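You operate a simulated robot arm through the tools that you are given. There is no shell and no other tool.

The job below is to be done with a simulated robot arm. You get a single attempt, and the scene is never put back.

Task
Switch the mill off, then move its beaker to the black plate, brush up the dust, dial to middling.
Fine: spill no meal; use the purple brush and put it back where it stood. Set down upright: black beaker, purple brush. What is to be rubbed or washed off counts as gone when no trace of it is left.

The check looks at the end state, three seconds after you hand in, the way a careful person would. Anything else that was tipped, shoved, dropped, spilled or broken makes it a failure.

Robot
A 7-joint arm with a four-finger gripper, fixed in place. Base frame: the origin is at the foot of the arm, x ahead of it, y to its left, z up. Lengths are in mm, angles in rad, forces in N, time in s.
With the tool pointing down near the work surface it reaches from about 100 to 800 mm from the base axis. Its first joint turns from -1.204 to 3.002 rad. Payload 3.67 kg.
Tool frame: the origin (TCP) lies between the finger pads and is the grasp point; the fingertips stand 28 mm ahead of it; z points along the fingers, y is the line along which they close. The gripper opens to 112 mm. The gripper's body begins 73 mm behind the TCP.
Orientation is told as [roll, pitch, yaw] about the base's x, y, z axes, in that order, counted from this pose: with the fingers straight down and closing along the base's y, the tool's x points along the base's -x, its y along +y and its z along -z.

Tools
- The arm moves only by the tool send_rows. Its argument "targets" is text: rows parted by semicolons, each of 7 numbers parted by spaces: the turn, a rotation vector about the tool's x, y, z in units of 4 degrees (1.0 is 4 degrees), then the shift along the tool's x, y, z in units of 50 mm (1.0 is 50 mm), then the finger opening in mm, from 0 to 112. In form: rx ry rz x y z gripper; .... A call has 1 to 20 rows; each row shifts and turns the commanded pose from where the row before left it, along the tool's axes as they then stand. A call with a number of a shift or a turn outside -1 to 1 is refused whole. Rows are played at 5 a second. More than 50 mm and 0.15 rad between two rows, or a gripper value outside its range, and nothing of the call is played. Where a pose cannot be reached the arm comes as near as it can. A force on the tool above 40 N (or 10 N above the force at the start of the call, whichever is more), or a blocked arm, ends the call early, and 0.2 s more pass. Each finger halts on what it meets, pressing with about 42 N; the grip force reading is that of the motor and also rises with nothing between the fingers. The clock runs only during rows and for 0.2 s after the last one: add rows that do not move to give the fingers time. It gives the time, the measured TCP pose, the force on the tool (base axes), the opening and the grip force at its end, in the units of the frame above (readings bear some noise), with the torque about the TCP (base axes, N m) and any sound that the robot's microphone picked up, and new pictures: "views" is both (left out), scene, wrist or none.
- Cameras (640 x 400 px; columns grow to the right, rows downward): "scene" is fixed at [399.7, -651.1, 1450.4]; the picture's right is [0.45, -0.89, 0.00], its down [-0.65, -0.32, -0.69] and it looks along [0.62, 0.31, -0.72] (base axes); focal length 307 px, centre (320, 200). "wrist" rides on the gripper at [60, -18, -104] in the tool frame; the picture's right is [0.29, 0.96, 0.00], its down [-0.80, 0.24, -0.55] and it looks along [-0.53, 0.16, 0.83] (tool axes); focal length 234 px, centre (320, 200). There is no depth. A picture from a camera that has moved, and an enlarged one, comes with that camera's place and axes in the base frame and with its lens.
- lift_body(by): slides the trunk up (or, below 0, down) by that many mm; the arm rides with it, the base frame stays. It gives what a move gives, with no picture.
- inspect(camera, box): a new picture of the part [left, top, right, bottom] of that camera's present view, enlarged. No time passes.
- job_done(): hands the job in; it is judged then, once.

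Places have to be worked out from the pictures, the camera data and where the tool is seen. Open the gripper and draw the arm clear of the work before you hand the job in, unless the task says otherwise.

The tools are called after "Request:" as name(argument=value, ...) on one line, values as JSON. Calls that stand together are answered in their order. send_rows: Moves the arm, as the interface text tells. Its arguments: {"type":"object","properties":{"targets":{"type":"string"},"views":{"type":"string","enum":["both","scene","wrist","none"]}},"required":["targets"]} The other tools are called the same way: lift_body (by) slides the trunk up or down; inspect (camera, box) takes an enlarged picture of a part of a camera's view; job_done () hands the job in.

At the start:

```text
t: 0.0
tool_pos: [559.5, -475.2, 1250.7]
orientation: [0.0, -0.001, 0.0]
ft_force: [-0.1, -0.2, 0.2]
moment: [0.0, -0.01, 0.01]
finger_gap: 112.1
finger_force: 0.0
trunk travel left (down, up): [-575.0, 265.0]
```

scene: 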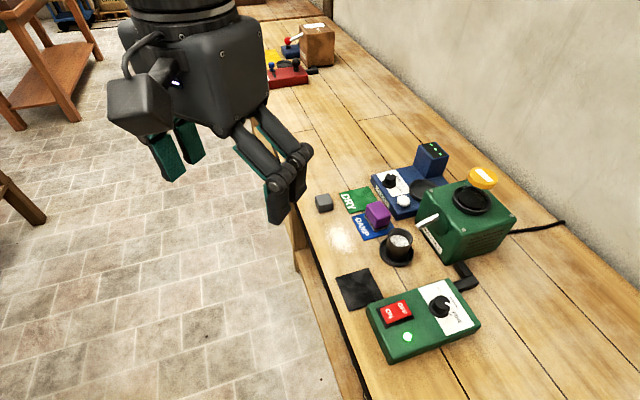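
wrist: 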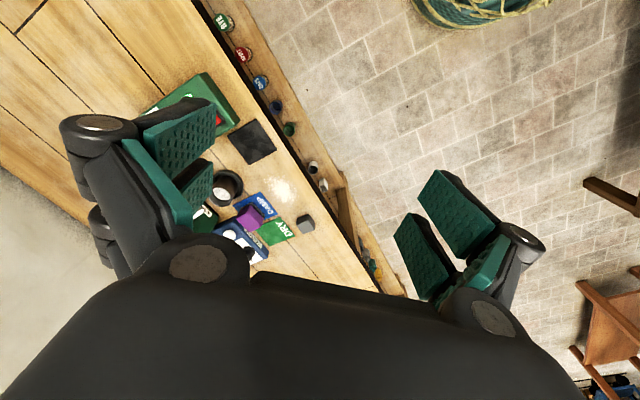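

I'll look closely at the scene before moving: the mill (green), its control box, the beaker, brush and plates.

Request:
inspect(camera="scene", box=[300, 120, 540, 270])

Request:
inspect(camera="scene", box=[320, 230, 512, 350])

Request:
inspect(camera="wrist", box=[130, 60, 350, 280])

Request:
inspect(camera="scene", box=[240, 10, 360, 100])

```text
2.67 times, centred on (420, 195) of scene
camera zoom: at [399.7, -651.1, 1450.4], right [0.45, -0.89, 0.0], down [-0.65, -0.32, -0.69], along [0.62, 0.31, -0.72], focal length 820 px, centre (53, 213)
```

zoom: 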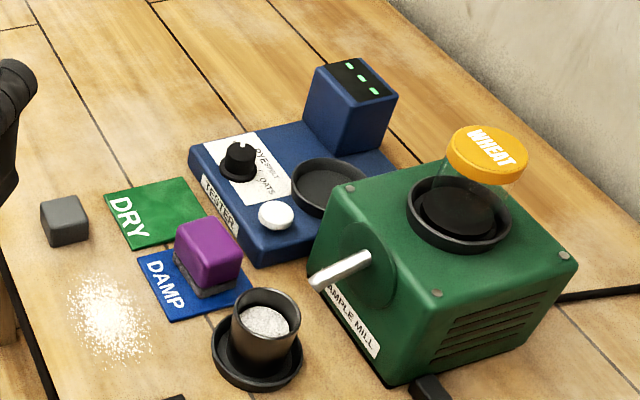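

```text
3.33 times, centred on (416, 290) of scene
camera zoom: at [399.7, -651.1, 1450.4], right [0.45, -0.89, 0.0], down [-0.65, -0.32, -0.69], along [0.62, 0.31, -0.72], focal length 1025 px, centre (0, -100)
```

zoom: 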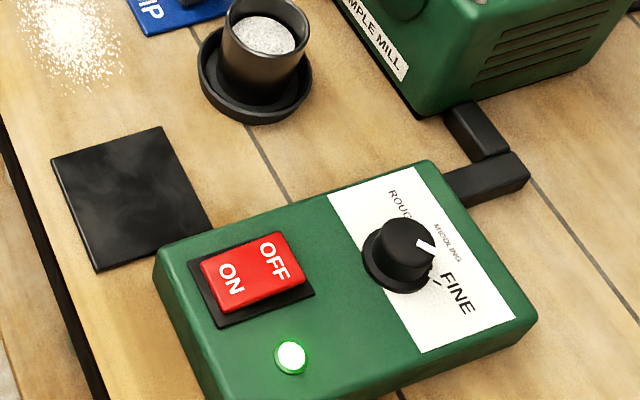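

```text
1.82 times, centred on (240, 170) of wrist
camera zoom: at [499.4, -493.0, 1354.2], right [-0.29, 0.96, 0.0], down [0.8, 0.24, 0.55], along [0.53, 0.16, -0.83], focal length 426 px, centre (466, 254)
```

zoom: 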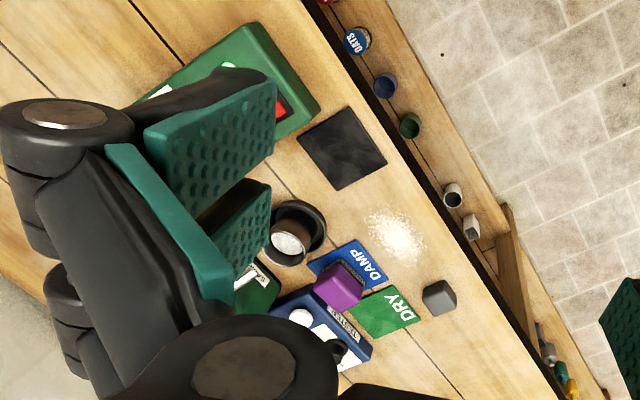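

```text
4.44 times, centred on (300, 55) of scene
camera zoom: at [399.7, -651.1, 1450.4], right [0.45, -0.89, 0.0], down [-0.65, -0.32, -0.69], along [0.62, 0.31, -0.72], focal length 1366 px, centre (409, 844)
```

zoom: 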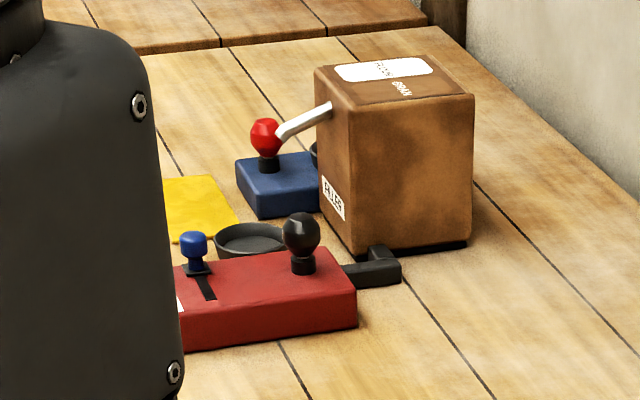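

Triangulating plate, beaker and grey block from both cameras puts the table near z≈870 and the plate near (706,-584). I'll move out at height to test the reach and get a better wrist view.

Request:
send_rows(targets="0 0 0 -0.735 -0.545 0 112; 0 0 0 -0.735 -0.545 0 112; 0 0 0 -0.735 -0.545 0 112; 0 0 0 -0.735 -0.545 0 112; 0 0 0 0 0 0 112")

```text
t: 1.2
tool_pos: [704.1, -584.8, 1251.7]
orientation: [-0.002, -0.002, 0.0]
ft_force: [-0.1, 0.0, 0.8]
moment: [-0.05, -0.03, 0.01]
finger_gap: 112.1
finger_force: 0.1
trunk travel left (down, up): [-575.0, 265.0]
camera wrist: at [644.7, -602.1, 1356.1], right [-0.29, 0.96, 0.0], down [0.8, 0.24, 0.56], along [0.53, 0.16, -0.83], focal length 234 px, centre (320, 200)
```

scene: 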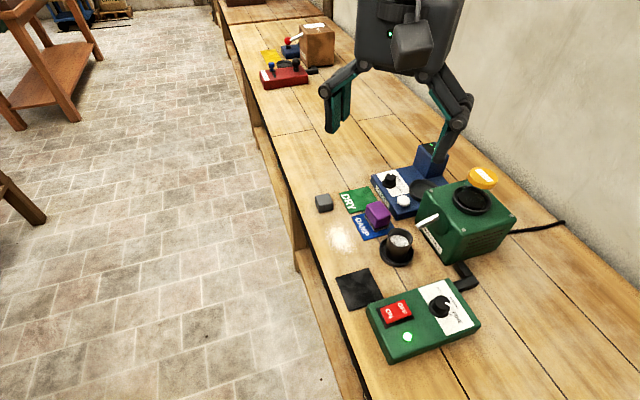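
wrist: 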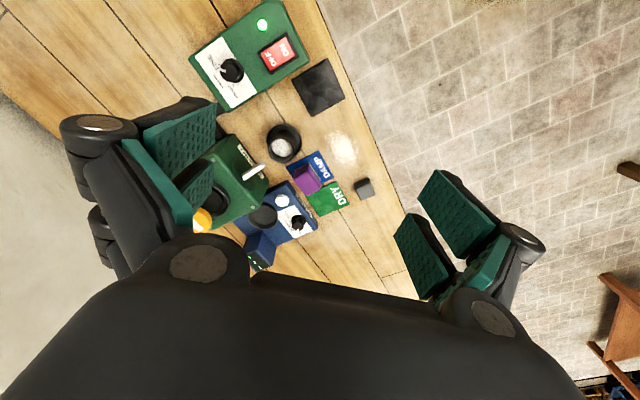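

The arm reaches here fine. I zoom on the control box, rocker, dial, beaker and dust from this view.

Request:
inspect(camera="wrist", box=[180, 0, 350, 110])

Request:
inspect(camera="wrist", box=[190, 110, 390, 270])

Request:
inspect(camera="scene", box=[370, 220, 450, 270])

Request:
inspect(camera="scene", box=[366, 275, 486, 350])

```text
3.64 times, centred on (265, 55) of wrist
camera zoom: at [644.7, -602.1, 1356.1], right [-0.29, 0.96, 0.0], down [0.8, 0.24, 0.56], along [0.53, 0.16, -0.83], focal length 852 px, centre (520, 727)
```

zoom: 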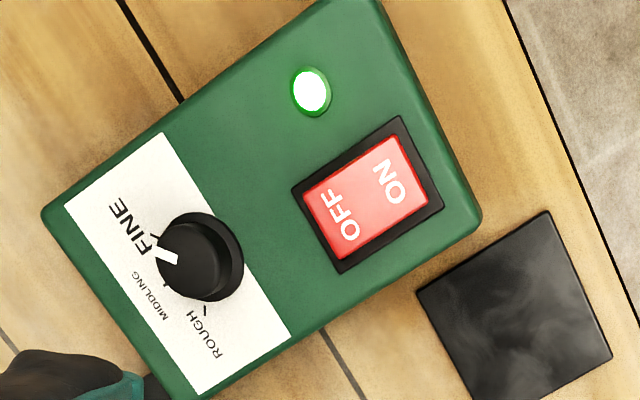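

```text
2.50 times, centred on (290, 190) of wrist
camera zoom: at [644.7, -602.1, 1356.1], right [-0.29, 0.96, 0.0], down [0.8, 0.24, 0.56], along [0.53, 0.16, -0.83], focal length 585 px, centre (395, 225)
```

zoom: 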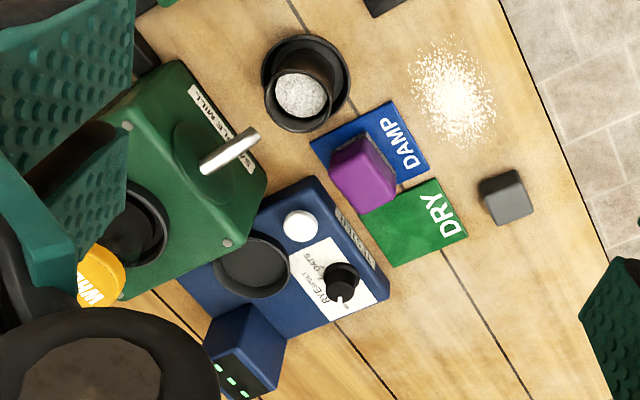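

```text
8.00 times, centred on (410, 245) of scene
camera zoom: at [399.7, -651.1, 1450.4], right [0.45, -0.89, 0.0], down [-0.65, -0.32, -0.69], along [0.62, 0.31, -0.72], focal length 2459 px, centre (-400, -160)
```

zoom: 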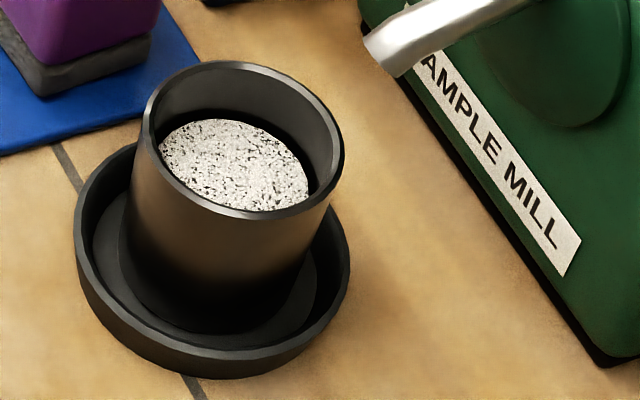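

```text
5.33 times, centred on (426, 312) of scene
camera zoom: at [399.7, -651.1, 1450.4], right [0.45, -0.89, 0.0], down [-0.65, -0.32, -0.69], along [0.62, 0.31, -0.72], focal length 1639 px, centre (-245, -400)
```

zoom: 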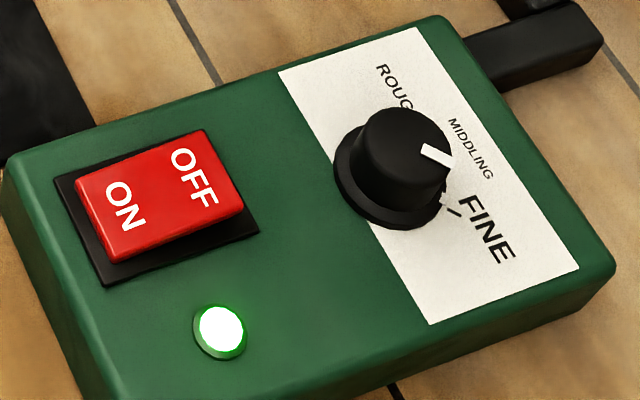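

Rocker shows OFF/ON with the lamp lit, dial near FINE, and the beaker stands in a round black dish. I'll go back toward the robot and over, then lower the trunk to see the control box up close.

Request:
send_rows(targets="0 0 0 0.72 -0.5 0 112; 0 0 0 0.72 -0.5 0 112; 0 0 0 0.72 -0.5 0 112; 0 0 0 0.72 -0.5 0 112; 0 0 0 0 0 0 112", views="none")

Request:
lift_body(by=-150)

Request:
send_rows(targets="0 0 0 0 0 0 112", views="both")

Request:
inspect(camera="wrist", box=[200, 60, 440, 210])

```text
t: 2.4
tool_pos: [562.5, -685.4, 1248.7]
orientation: [0.001, 0.001, -0.001]
ft_force: [0.1, 0.1, -0.4]
moment: [0.01, 0.02, 0.01]
finger_gap: 111.8
finger_force: 0.1
trunk travel left (down, up): [-575.0, 265.0]
```

```text
t: 4.2
tool_pos: [560.7, -685.1, 1100.7]
orientation: [-0.002, 0.0, 0.0]
ft_force: [0.5, -0.4, -0.3]
moment: [0.0, 0.01, -0.02]
finger_gap: 112.2
finger_force: 0.2
trunk travel left (down, up): [-425.0, 415.0]
```

```text
t: 4.5
tool_pos: [563.2, -684.9, 1099.9]
orientation: [0.002, 0.0, 0.0]
ft_force: [-0.8, 0.0, -0.2]
moment: [0.0, 0.03, 0.01]
finger_gap: 111.9
finger_force: 0.1
trunk travel left (down, up): [-425.0, 415.0]
camera wrist: at [501.5, -703.6, 1204.3], right [-0.29, 0.96, 0.0], down [0.8, 0.24, 0.55], along [0.53, 0.16, -0.83], focal length 234 px, centre (320, 200)
```

scene: 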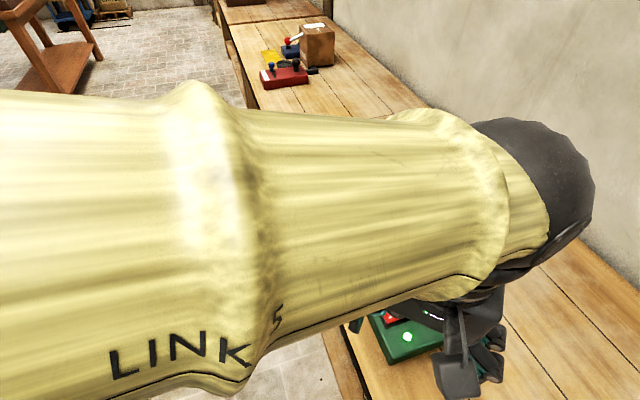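
wrist: 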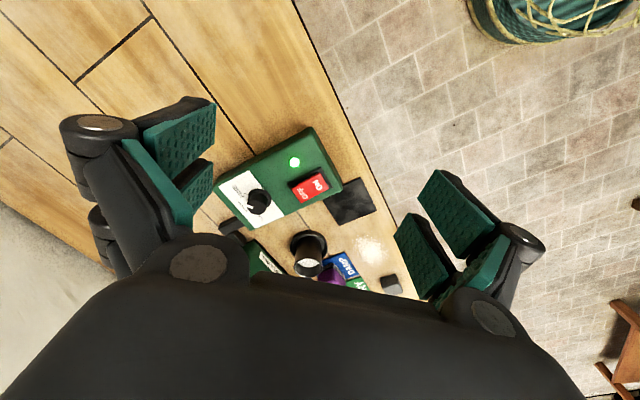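

```text
2.67 times, centred on (320, 135) of wrist
camera zoom: at [501.5, -703.6, 1204.3], right [-0.29, 0.96, 0.0], down [0.8, 0.24, 0.55], along [0.53, 0.16, -0.83], focal length 624 px, centre (320, 373)
```

zoom: 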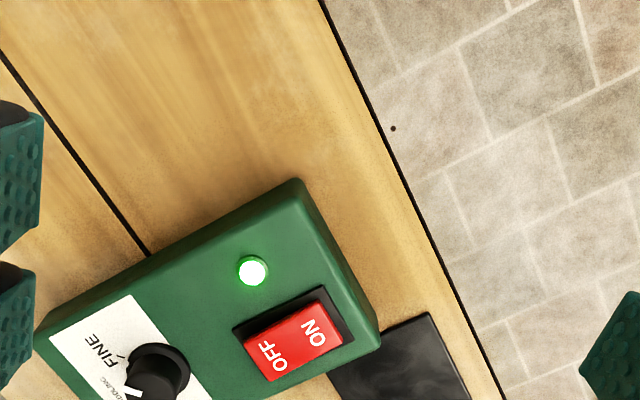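

The rocker triangulates to about (678,-665,897), and box and table run at about 45°. I'll move above the OFF side and turn the tool 45° to align with the box.

Request:
send_rows(targets="0 0 0 -0.82 0.1 0 112; 0 0 0 -0.82 0.1 0 112; 0 0 0 -0.82 0.1 0 112; 0 0 1 0 0 0 112; 0 0 1 0 0 0 112; 0 0 1 0 0 0 112; 0 0 1 0 0 0 112; 0 0 1 0 0 0 112; 0 0 1 0 0 0 112; 0 0 1 0 0 0 112; 0 0 1 0 0 0 112; 0 0 1 0 0 0 112; 0 0 1 0 0 0 112; 0 0 1 0 0 0 112; 0 0 0.25 0 0 0 112; 0 0 0 0 0 0 112", views="both")

Request:
inspect(camera="wrist", box=[220, 40, 420, 165])

```text
t: 8.0
tool_pos: [685.4, -670.6, 1100.5]
orientation: [0.0, 0.0, -0.789]
ft_force: [0.3, -0.1, -0.1]
moment: [0.04, 0.01, -0.01]
finger_gap: 112.1
finger_force: 0.1
trunk travel left (down, up): [-425.0, 415.0]
camera wrist: at [629.4, -641.0, 1204.2], right [0.47, 0.88, 0.0], down [0.73, -0.4, 0.55], along [0.49, -0.26, -0.83], focal length 234 px, centre (320, 200)
```

scene: 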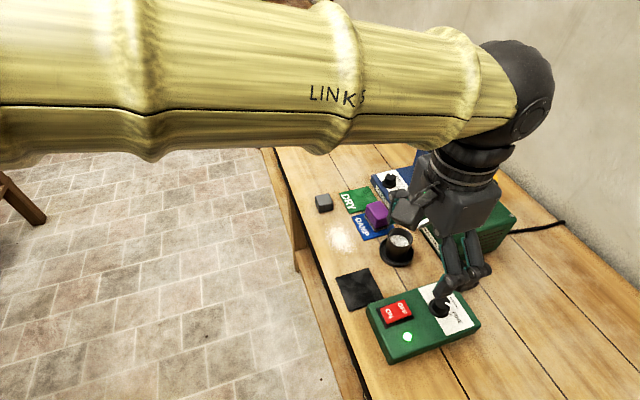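
wrist: 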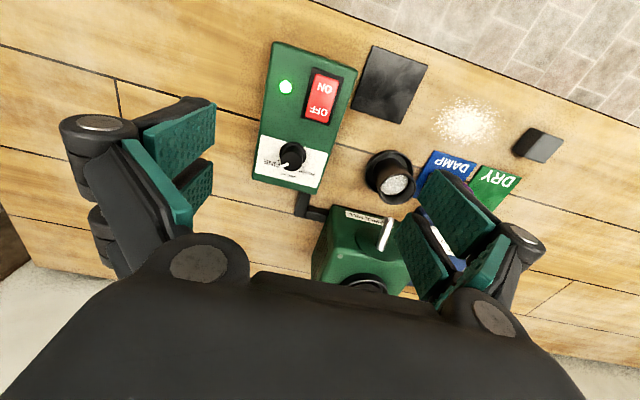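

```text
3.20 times, centred on (320, 102) of wrist
camera zoom: at [629.4, -641.0, 1204.2], right [0.47, 0.88, 0.0], down [0.73, -0.4, 0.55], along [0.49, -0.26, -0.83], focal length 749 px, centre (320, 512)
```

zoom: 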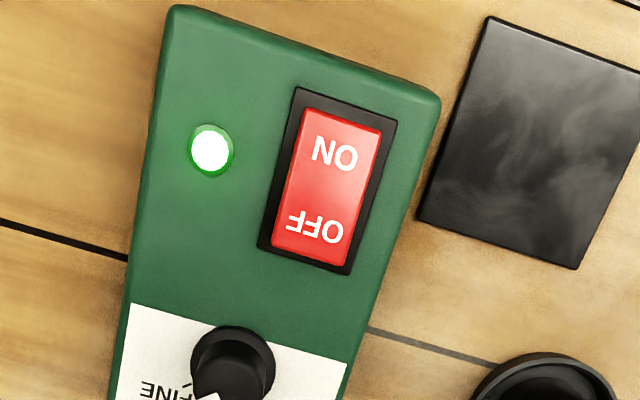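

The tool is aligned with the rocker: centre at about (678,-665), with OFF slightly inward of the TCP. I'll close the fingers, shift onto the OFF end and descend to just above it.

Request:
send_rows(targets="0 0 0 -0.16 0 0.1 40; 0 0 0 0 0 0.5 0; 0 0 0 0 0 0.6 0; 0 0 0 0 0 0.6 0; 0 0 0 0 0 0.6 0; 0 0 0 0 0 0.5 0; 0 0 0 0 0 0 0; 0 0 0 0 0 0 0", views="both")

Request:
inspect(camera="wrist", box=[220, 80, 420, 205])

Request:
inspect(camera="scene", box=[350, 250, 490, 370])

```text
t: 9.8
tool_pos: [690.9, -676.5, 954.4]
orientation: [0.001, -0.001, -0.786]
ft_force: [0.0, -0.6, -0.2]
moment: [-0.02, 0.0, -0.01]
finger_gap: 0.0
finger_force: 36.1
trunk travel left (down, up): [-425.0, 415.0]
camera wrist: at [635.6, -646.9, 1058.8], right [0.47, 0.88, 0.0], down [0.73, -0.39, 0.55], along [0.49, -0.26, -0.83], focal length 234 px, centre (320, 200)
```

scene: 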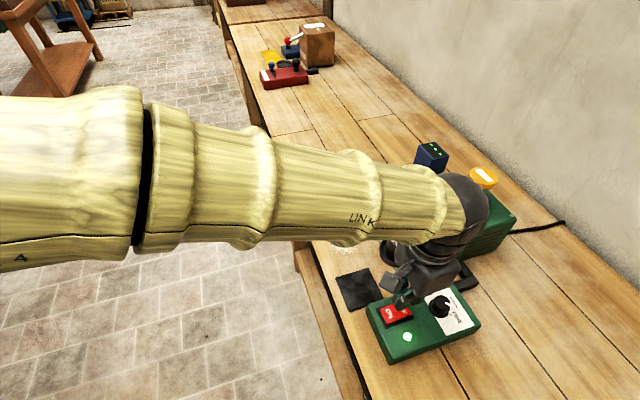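
wrist: 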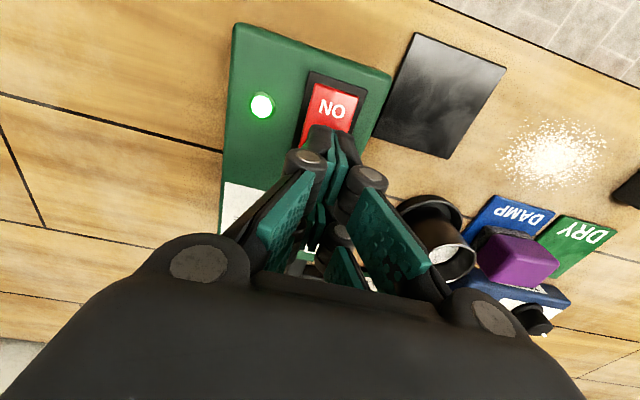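

```text
3.20 times, centred on (320, 142) of wrist
camera zoom: at [635.6, -646.9, 1058.8], right [0.47, 0.88, 0.0], down [0.73, -0.39, 0.55], along [0.49, -0.26, -0.83], focal length 749 px, centre (320, 384)
```

zoom: 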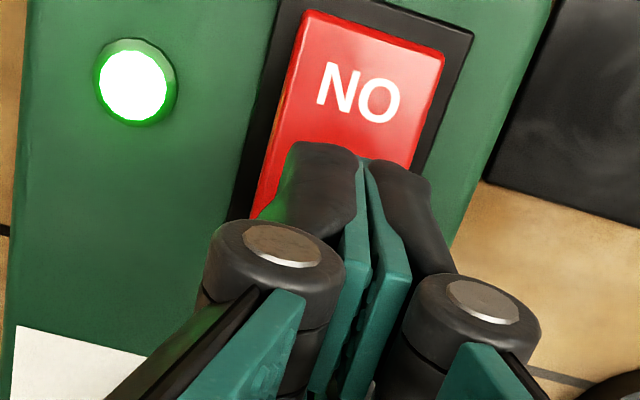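

```text
3.33 times, centred on (420, 310) of scene
camera zoom: at [399.7, -651.1, 1450.4], right [0.45, -0.89, 0.0], down [-0.65, -0.32, -0.69], along [0.62, 0.31, -0.72], focal length 1025 px, centre (-13, -167)
```

zoom: 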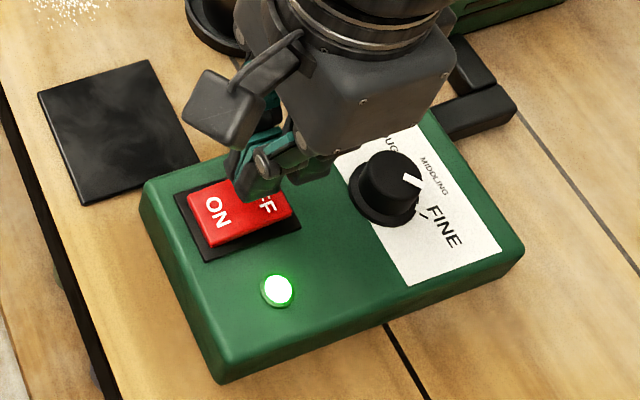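

Fingertips are at z≈926 over the OFF half. I'll lower until near contact and then press in 2 mm steps, watching force and sound.

Request:
send_rows(targets="0 0 0 0 0 0.3 0; 0 0 0 0 0 0.04 0; 0 0 0 0 0 0.04 0; 0 0 0 0 0 0.04 0; 0 0 0 0 0 0.04 0; 0 0 0 0 0 0.04 0; 0 0 0 0 0 0.04 0", views="wrist")

```text
t: 11.3
tool_pos: [691.0, -677.0, 927.3]
orientation: [0.0, -0.001, -0.786]
ft_force: [0.5, 0.0, -0.2]
moment: [0.0, -0.02, 0.0]
finger_gap: 0.0
finger_force: 35.4
trunk travel left (down, up): [-425.0, 415.0]
camera wrist: at [634.9, -646.5, 1032.1], right [0.47, 0.88, 0.0], down [0.73, -0.39, 0.55], along [0.49, -0.26, -0.83], focal length 234 px, centre (320, 200)
```

wrist: 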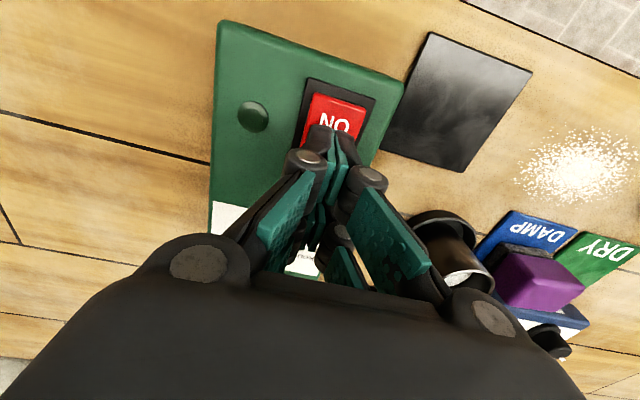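

The lamp went dark, so the mill is off. I'll raise the tool, open the fingers, and shift along the table to view the plate, beaker, brush and dust from above.

Request:
send_rows(targets="0 0 0 0 0 -0.5 0; 0 0 0 0 0 -1 0; 0 0 0 0 0 -1 0; 0 0 0 0 0 -1 0; 0 0 0 0 0.9 0 40; 0 0 0 0 0.9 0 80; 0 0 0 0 0.9 0 112; 0 0 0 0 0 0 112", views="both")

Request:
inspect(camera="wrist", box=[180, 20, 420, 170])

Request:
inspect(camera="wrist", box=[230, 100, 430, 225])

```text
t: 13.2
tool_pos: [785.5, -582.5, 1102.8]
orientation: [0.003, -0.002, -0.787]
ft_force: [0.5, 0.8, -0.6]
moment: [-0.02, -0.02, -0.01]
finger_gap: 112.3
finger_force: 0.1
trunk travel left (down, up): [-425.0, 415.0]
camera wrist: at [729.8, -551.6, 1207.8], right [0.47, 0.88, 0.0], down [0.73, -0.4, 0.55], along [0.49, -0.26, -0.83], focal length 234 px, centre (320, 200)
```

scene: 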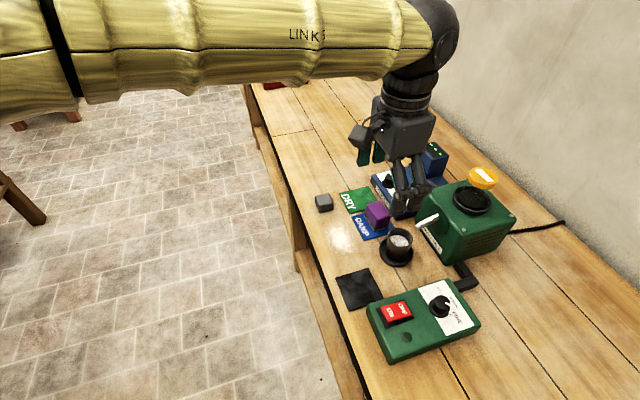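
wrist: 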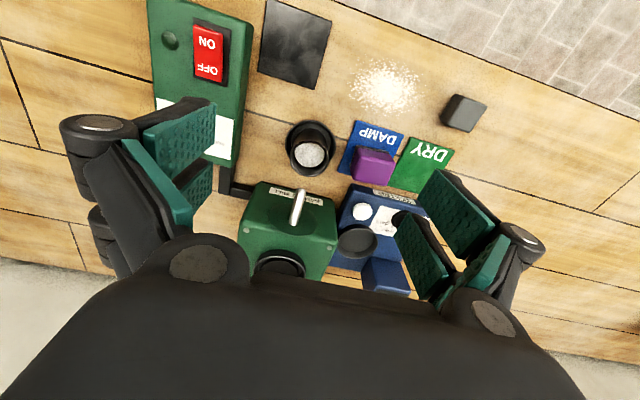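

```text
2.67 times, centred on (300, 95) of wrist
camera zoom: at [729.8, -551.6, 1207.8], right [0.47, 0.88, 0.0], down [0.73, -0.4, 0.55], along [0.49, -0.26, -0.83], focal length 624 px, centre (373, 480)
```

zoom: 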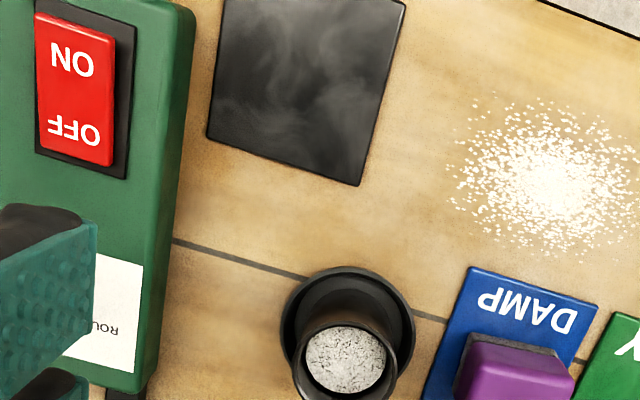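

```text
3.20 times, centred on (330, 162) of wrist
camera zoom: at [729.8, -551.6, 1207.8], right [0.47, 0.88, 0.0], down [0.73, -0.4, 0.55], along [0.49, -0.26, -0.83], focal length 749 px, centre (288, 320)
```

zoom: 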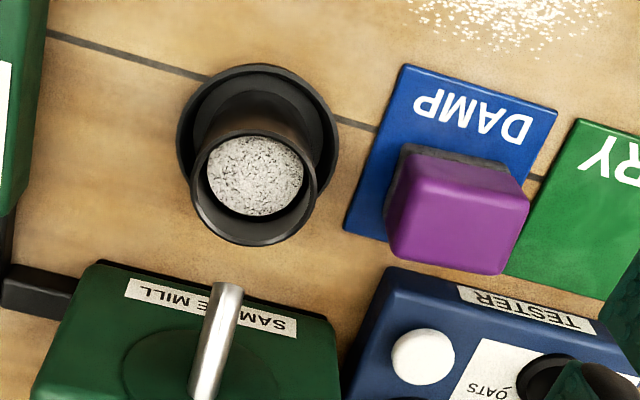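

Mill off confirmed. I place the beaker axis at about (833,-624), rim z≈922, diameter ≈51 mm, and the plate centre at about (717,-584). I'll go above the beaker with the fingers set at 76 mm to stay clear of the brush.

Request:
send_rows(targets="0 0 0 -0.64 0.04 0 76; 0 0 0 -0.63 0.05 0 76; 0 0 0 0 0 0.8 76; 0 0 0 0 0 0.8 76; 0 0 0 0 0 0.7 76; 0 0 0 0 0 0 76", views="both")

Request:
inspect(camera="wrist", box=[220, 60, 460, 210])

Request:
inspect(camera="scene", box=[350, 130, 510, 270])

```text
t: 14.6
tool_pos: [834.7, -623.5, 989.1]
orientation: [0.001, 0.0, -0.785]
ft_force: [-0.5, 0.7, 0.5]
moment: [0.0, -0.02, 0.05]
finger_gap: 75.9
finger_force: 0.0
trunk travel left (down, up): [-425.0, 415.0]
camera wrist: at [778.6, -592.7, 1092.4], right [0.47, 0.88, 0.0], down [0.73, -0.39, 0.55], along [0.49, -0.26, -0.83], focal length 234 px, centre (320, 200)
```

scene: 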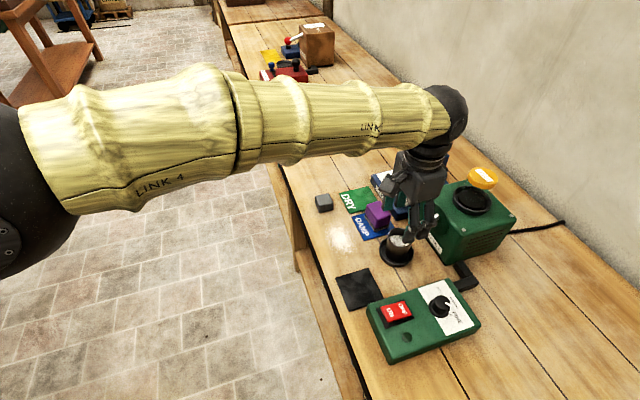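
wrist: 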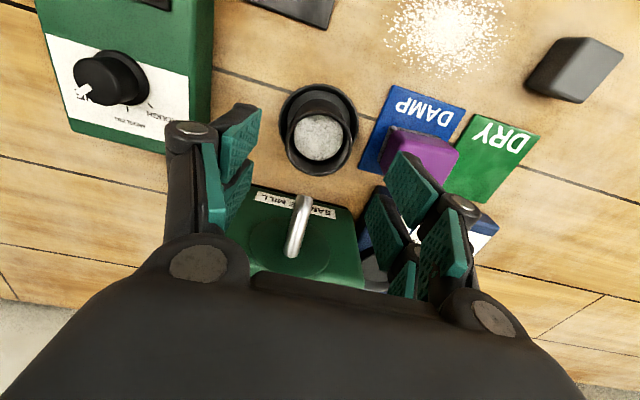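

```text
2.67 times, centred on (340, 135) of wrist
camera zoom: at [778.6, -592.7, 1092.4], right [0.47, 0.88, 0.0], down [0.73, -0.39, 0.55], along [0.49, -0.26, -0.83], focal length 624 px, centre (267, 373)
```

zoom: 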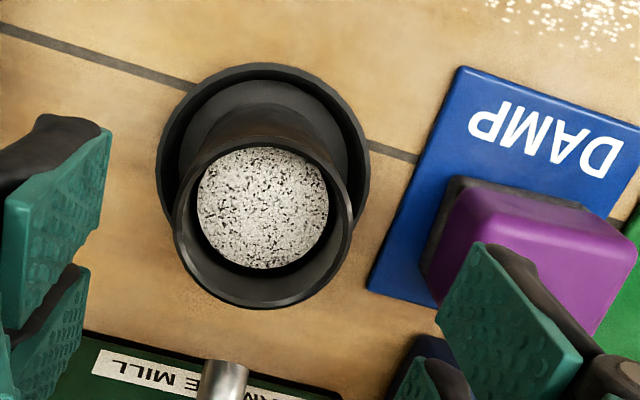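

```text
2.86 times, centred on (430, 200) of scene
camera zoom: at [399.7, -651.1, 1450.4], right [0.45, -0.89, 0.0], down [-0.65, -0.32, -0.69], along [0.62, 0.31, -0.72], focal length 878 px, centre (6, 200)
```

zoom: 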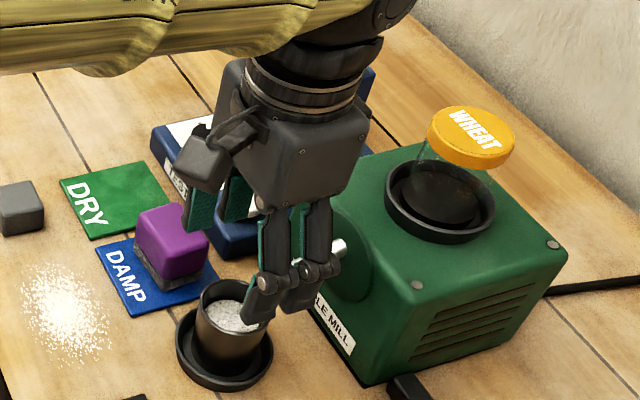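

The beaker sits almost centred under the tool (offset ≈ -1.6 mm in y). I'll descend to TCP z≈906 and close on it.

Request:
send_rows(targets="0 0 0 0 -0.03 0.4 76; 0 0 0 0 0 0.4 76; 0 0 0 0 0 0.4 76; 0 0 0 0 0 0.4 76; 0 0 0 0 0 0.06 76; 0 0 0 0 0 0 76", views="both")

Request:
inspect(camera="wrist", box=[220, 80, 460, 230])

Request:
inspect(camera="scene", box=[350, 150, 510, 290])

```text
t: 15.9
tool_pos: [832.5, -622.8, 905.7]
orientation: [0.0, 0.001, -0.785]
ft_force: [0.0, 0.0, 0.0]
moment: [0.0, 0.0, -0.01]
finger_gap: 76.0
finger_force: 0.1
trunk travel left (down, up): [-425.0, 415.0]
camera wrist: at [778.0, -593.9, 1009.0], right [0.47, 0.88, 0.0], down [0.73, -0.39, 0.55], along [0.49, -0.26, -0.83], focal length 234 px, centre (320, 200)
```

scene: 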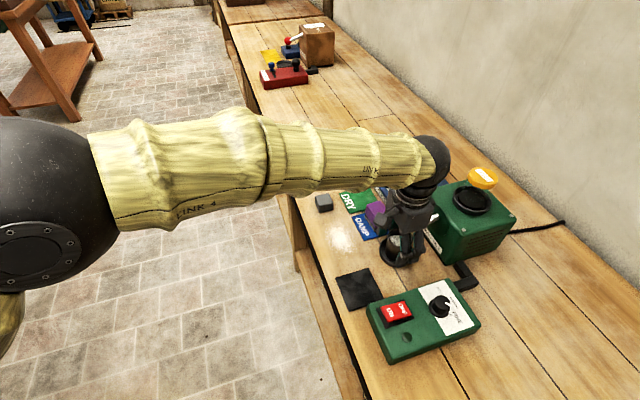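
wrist: 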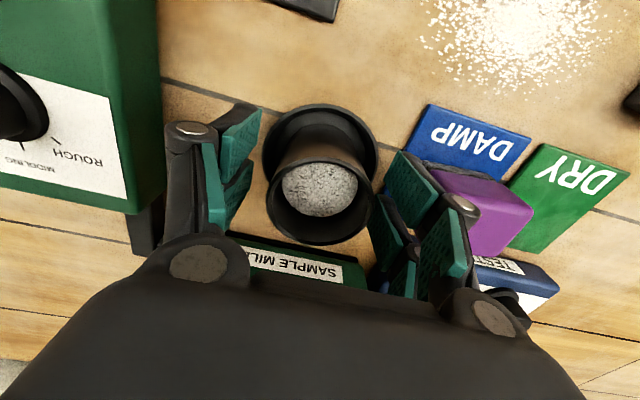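

```text
2.67 times, centred on (340, 155) of wrist
camera zoom: at [778.0, -593.9, 1009.0], right [0.47, 0.88, 0.0], down [0.73, -0.39, 0.55], along [0.49, -0.26, -0.83], focal length 624 px, centre (267, 320)
```

zoom: 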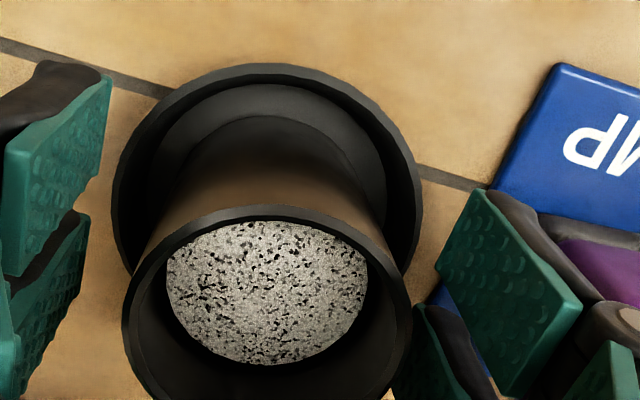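

```text
2.86 times, centred on (430, 220) of scene
camera zoom: at [399.7, -651.1, 1450.4], right [0.45, -0.89, 0.0], down [-0.65, -0.32, -0.69], along [0.62, 0.31, -0.72], focal length 878 px, centre (6, 143)
```

zoom: 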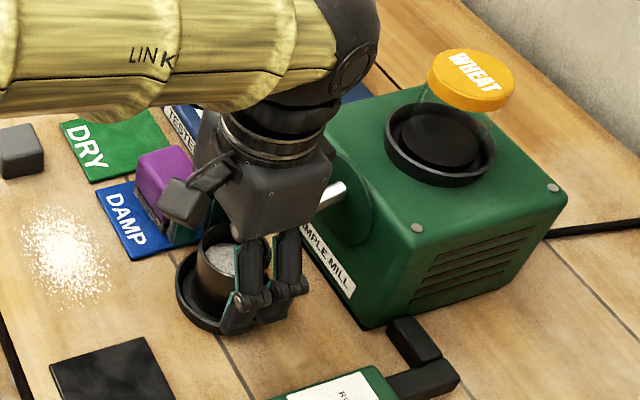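

Fingers straddle the beaker without touching the dish. Closing now.

Request:
send_rows(targets="0 0 0 0 0 0 60; 0 0 0 0 0 0 52; 0 0 0 0 0 0 40; 0 0 0 0 0 0 40; 0 0 0 0 0 0 40", views="wrist")

```text
t: 17.1
tool_pos: [833.8, -623.7, 904.8]
orientation: [0.0, 0.001, -0.786]
ft_force: [-0.2, 0.9, 0.0]
moment: [0.0, -0.02, 0.01]
finger_gap: 50.9
finger_force: 42.2
trunk travel left (down, up): [-425.0, 415.0]
camera wrist: at [778.0, -593.6, 1009.4], right [0.47, 0.88, 0.0], down [0.73, -0.39, 0.55], along [0.49, -0.26, -0.83], focal length 234 px, centre (320, 200)
```

wrist: 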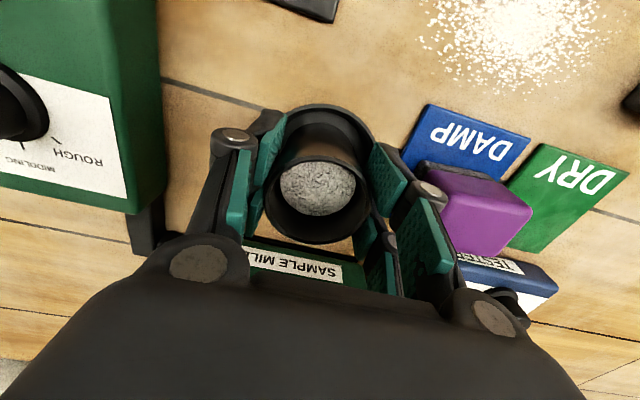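

Beaker gripped (gap 50.9). I'll lift it 40 mm slowly, then carry it toward the black plate.

Request:
send_rows(targets="0 0 0 0 0 -0.1 40; 0 0 0 0 0 -0.2 40; 0 0 0 0 0 -0.25 40; 0 0 0 0 0 -0.2 40; 0 0 0 0 0 -0.05 40; 0 0 0 0.1 0 0 40; 0 0 0 0.25 -0.1 0 40; 0 0 0 0.3 -0.14 0 40; 0 0 0 0.3 -0.15 0 40; 0 0 0 0.3 -0.15 0 40; 0 0 0 0.3 -0.15 0 40; 0 0 0 0.3 -0.15 0 40; 0 0 0 0.23 -0.1 0 40; 0 0 0 0.1 -0.02 0 40; 0 0 0 0 0 0 40", views="both")

Request:
inspect(camera="wrist", box=[200, 60, 440, 210])

Request:
inspect(camera="scene", box=[310, 200, 470, 340])

```text
t: 20.4
tool_pos: [723.2, -580.7, 945.3]
orientation: [0.001, 0.001, -0.786]
ft_force: [0.4, -0.4, -1.5]
moment: [0.02, 0.01, 0.05]
finger_gap: 50.7
finger_force: 42.4
trunk travel left (down, up): [-425.0, 415.0]
camera wrist: at [666.6, -551.0, 1049.2], right [0.47, 0.88, 0.0], down [0.73, -0.4, 0.55], along [0.49, -0.26, -0.83], focal length 234 px, centre (320, 200)
```

scene: 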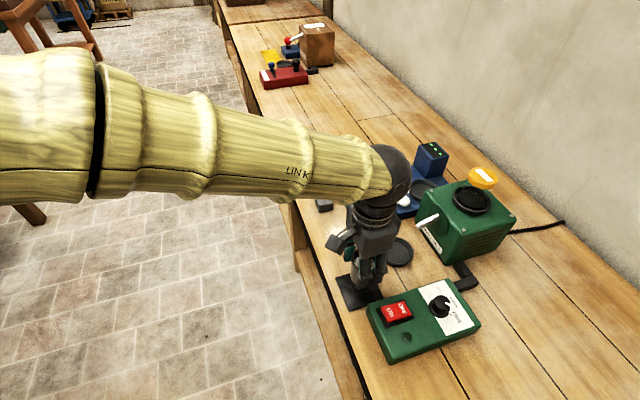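
wrist: 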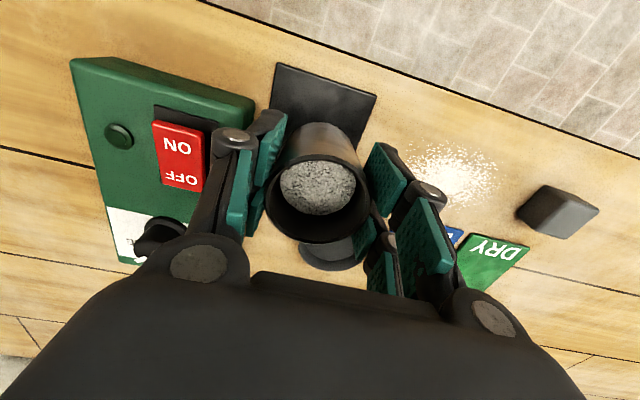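

```text
2.67 times, centred on (320, 135) of wrist
camera zoom: at [666.6, -551.0, 1049.2], right [0.47, 0.88, 0.0], down [0.73, -0.4, 0.55], along [0.49, -0.26, -0.83], focal length 624 px, centre (320, 373)
```

zoom: 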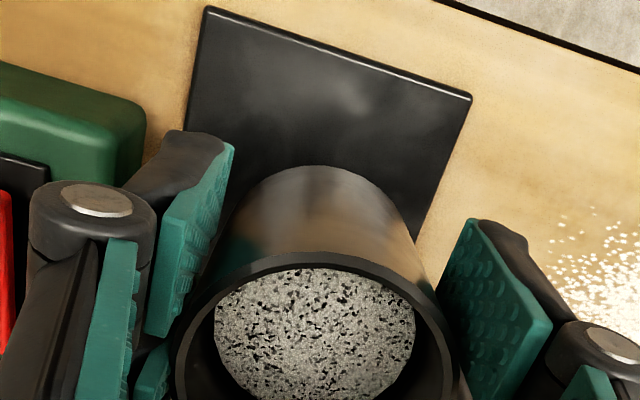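

```text
2.86 times, centred on (390, 270) of scene
camera zoom: at [399.7, -651.1, 1450.4], right [0.45, -0.89, 0.0], down [-0.65, -0.32, -0.69], along [0.62, 0.31, -0.72], focal length 878 px, centre (120, 0)
```

zoom: 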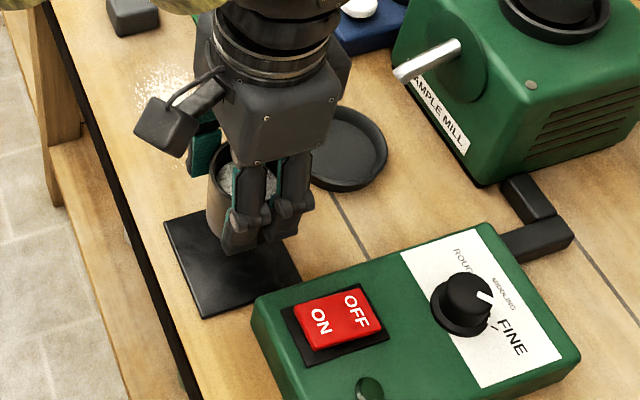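

The beaker is over the plate, centred within ~5 mm and clear of the box. I'll lower it most of the way, then feel for contact.

Request:
send_rows(targets="0 0 0 0 0 0.1 40; 0 0 0 0 0 0.2 40; 0 0 0 0 0 0.2 40; 0 0 0 0 0 0.1 40; 0 0 0 0 0 0.06 40; 0 0 0 0 0 0.04 40; 0 0 0 0 0 0.02 40; 0 0 0 0 0 0 40", views="scene")

Request:
inspect(camera="scene", box=[330, 240, 430, 320])

```text
t: 22.1
tool_pos: [722.7, -580.3, 908.9]
orientation: [0.001, 0.0, -0.786]
ft_force: [-1.6, -0.4, -1.2]
moment: [-0.01, 0.02, -0.01]
finger_gap: 50.2
finger_force: 42.0
trunk travel left (down, up): [-425.0, 415.0]
```

scene: 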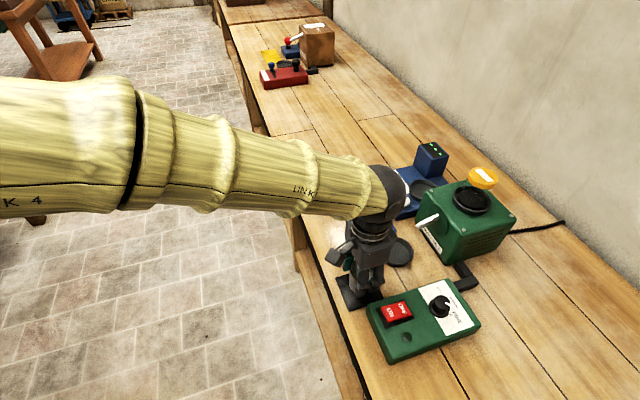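

```text
5.00 times, centred on (380, 280) of scene
camera zoom: at [399.7, -651.1, 1450.4], right [0.45, -0.89, 0.0], down [-0.65, -0.32, -0.69], along [0.62, 0.31, -0.72], focal length 1537 px, centre (20, -200)
```

zoom: 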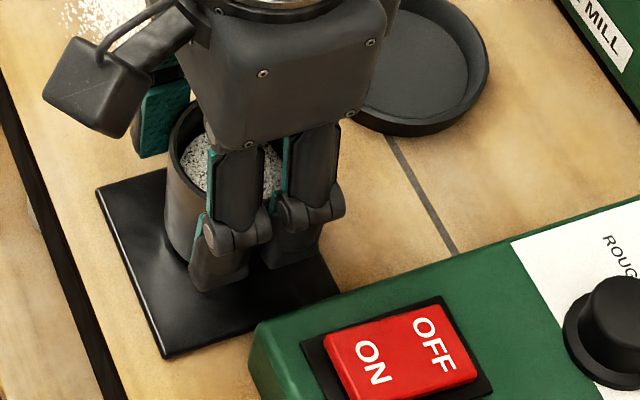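

Still hanging (force about the beaker's weight). Continue down in 1 mm steps.

Request:
send_rows(targets="0 0 0 0 0 0.02 40; 0 0 0 0 0 0.02 40; 0 0 0 0 0 0 40", views="none")

Request:
send_rows(targets="0 0 0 0 0 0.02 40; 0 0 0 0 0 0.01 40; 0 0 0 0 0 0 40", views="none")

```text
t: 22.9
tool_pos: [722.8, -580.6, 907.1]
orientation: [0.0, -0.001, -0.785]
ft_force: [0.7, -0.2, -1.6]
moment: [-0.01, 0.01, 0.02]
finger_gap: 50.1
finger_force: 41.8
trunk travel left (down, up): [-425.0, 415.0]
```

```text
t: 23.8
tool_pos: [722.7, -581.5, 907.0]
orientation: [0.0, 0.001, -0.786]
ft_force: [0.6, -1.4, 3.2]
moment: [-0.06, 0.08, 0.02]
finger_gap: 50.0
finger_force: 42.0
trunk travel left (down, up): [-425.0, 415.0]
```

Contact felt (force swung to +3 N): the beaker rests on the plate. I'll release a little (to 62 mm) and rise.

Request:
send_rows(targets="0 0 0 0 0 0 52; 0 0 0 0 0 0 56; 0 0 0 0 0 0 62; 0 0 0 0 0 0 62; 0 0 0 0 0 -0.2 62; 0 0 0 0 0 -0.5 62; 0 0 0 0 0 -0.8 62; 0 0 0 0 0 -0.8 62; 0 0 0 0 0 0 62", views="both")

Request:
inspect(camera="wrist", box=[200, 40, 440, 190])

Request:
inspect(camera="scene", box=[330, 200, 450, 320])

```text
t: 25.8
tool_pos: [722.3, -580.3, 1021.4]
orientation: [0.001, 0.001, -0.786]
ft_force: [-0.6, 0.5, -0.4]
moment: [0.03, 0.0, 0.05]
finger_gap: 61.9
finger_force: 0.1
trunk travel left (down, up): [-425.0, 415.0]
camera wrist: at [666.4, -551.4, 1125.1], right [0.47, 0.88, 0.0], down [0.73, -0.4, 0.55], along [0.49, -0.26, -0.83], focal length 234 px, centre (320, 200)
```

scene: 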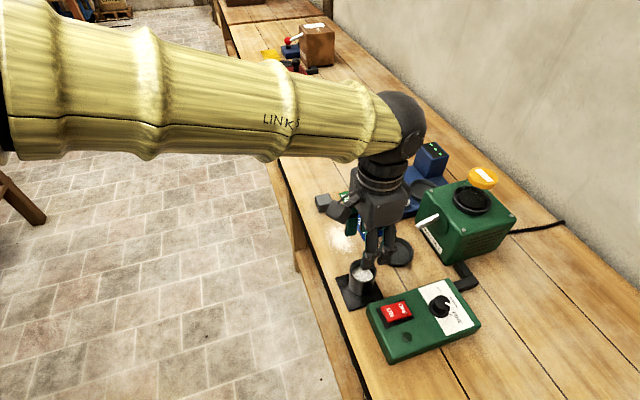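
wrist: 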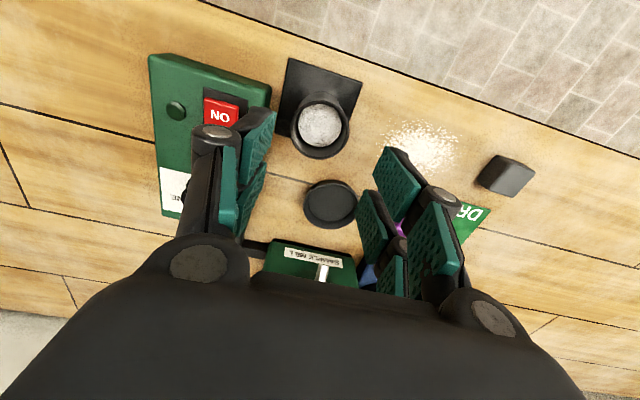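

```text
2.67 times, centred on (320, 115) of wrist
camera zoom: at [666.4, -551.4, 1125.1], right [0.47, 0.88, 0.0], down [0.73, -0.4, 0.55], along [0.49, -0.26, -0.83], focal length 624 px, centre (320, 427)
```

zoom: 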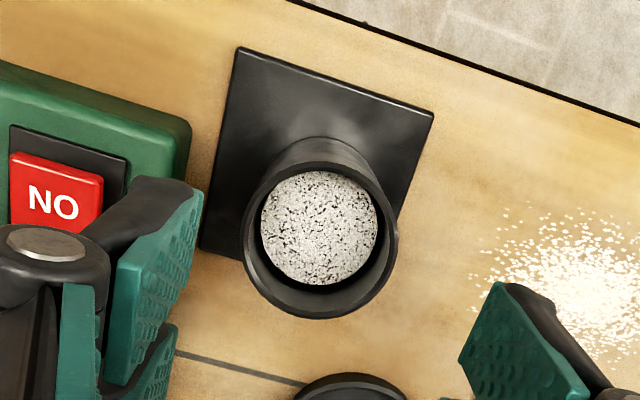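

```text
3.33 times, centred on (390, 260) of scene
camera zoom: at [399.7, -651.1, 1450.4], right [0.45, -0.89, 0.0], down [-0.65, -0.32, -0.69], along [0.62, 0.31, -0.72], focal length 1025 px, centre (87, 0)
```

zoom: 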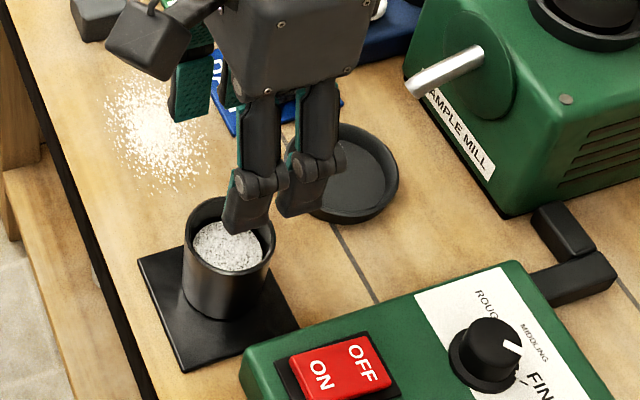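

The beaker stands upright on the black plate with its meal. Next, I'll move above the purple brush (≈(902,-556)) for a close look.

Request:
send_rows(targets="0 0 0 0 0 -0.8 80; 0 0 0 -0.5 0.7 0 112; 0 0 0 -0.5 0.7 0 112; 0 0 0 -0.5 0.7 0 112; 0 0 0 -0.6 0.75 0 112; 0 0 0 0 0 0 112", views="both")

Request:
inspect(camera="wrist", box=[220, 40, 460, 190])

Request:
inspect(camera="scene", box=[300, 170, 450, 290])

```text
t: 27.1
tool_pos: [898.6, -554.1, 1064.0]
orientation: [0.001, -0.002, -0.786]
ft_force: [-0.8, 0.3, 0.0]
moment: [-0.03, -0.02, -0.03]
finger_gap: 112.2
finger_force: 0.1
trunk travel left (down, up): [-425.0, 415.0]
camera wrist: at [842.3, -523.7, 1167.5], right [0.47, 0.88, 0.0], down [0.73, -0.39, 0.56], along [0.49, -0.26, -0.83], focal length 234 px, centre (320, 200)
```

scene: 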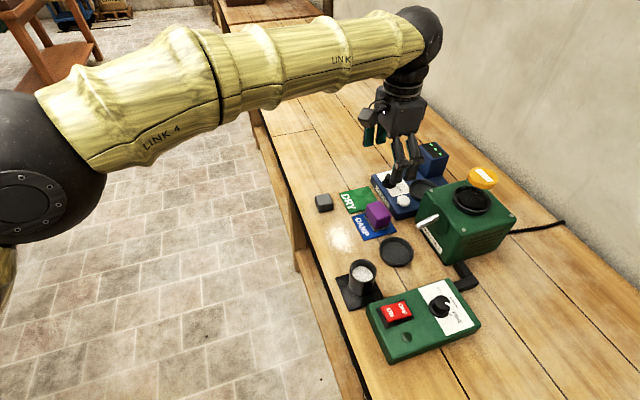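
wrist: 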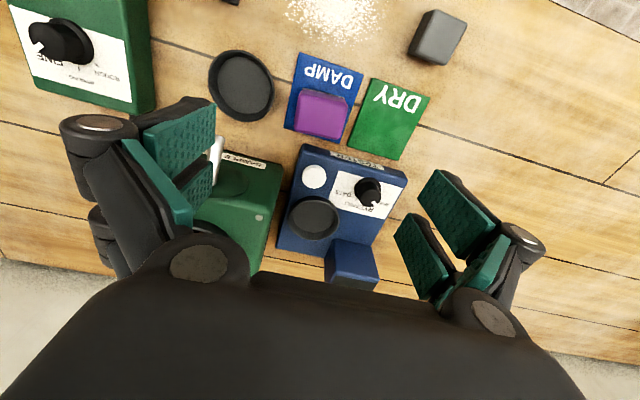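

```text
2.67 times, centred on (340, 115) of wrist
camera zoom: at [842.3, -523.7, 1167.5], right [0.47, 0.88, 0.0], down [0.73, -0.39, 0.56], along [0.49, -0.26, -0.83], focal length 624 px, centre (267, 427)
```

zoom: 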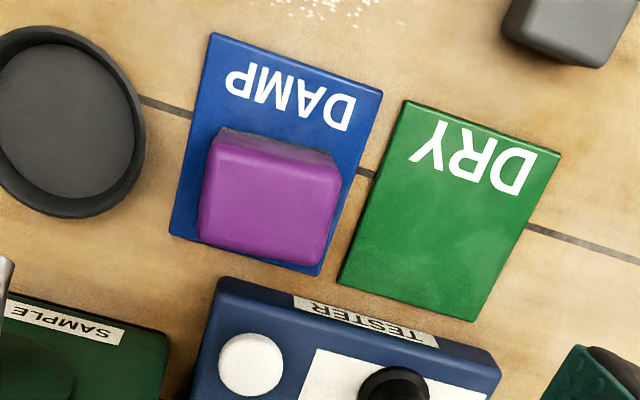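

```text
3.33 times, centred on (375, 230) of scene
camera zoom: at [399.7, -651.1, 1450.4], right [0.45, -0.89, 0.0], down [-0.65, -0.32, -0.69], along [0.62, 0.31, -0.72], focal length 1025 px, centre (137, 100)
```

zoom: 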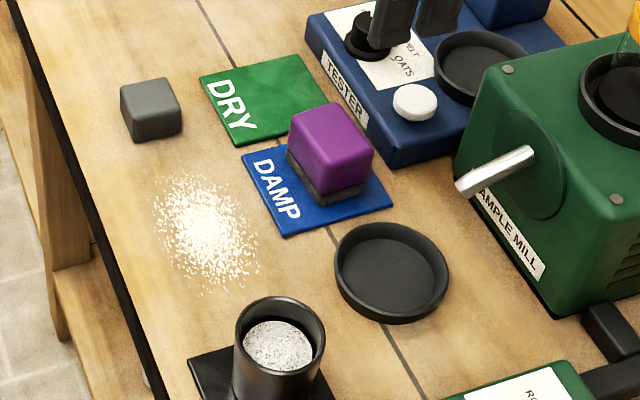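

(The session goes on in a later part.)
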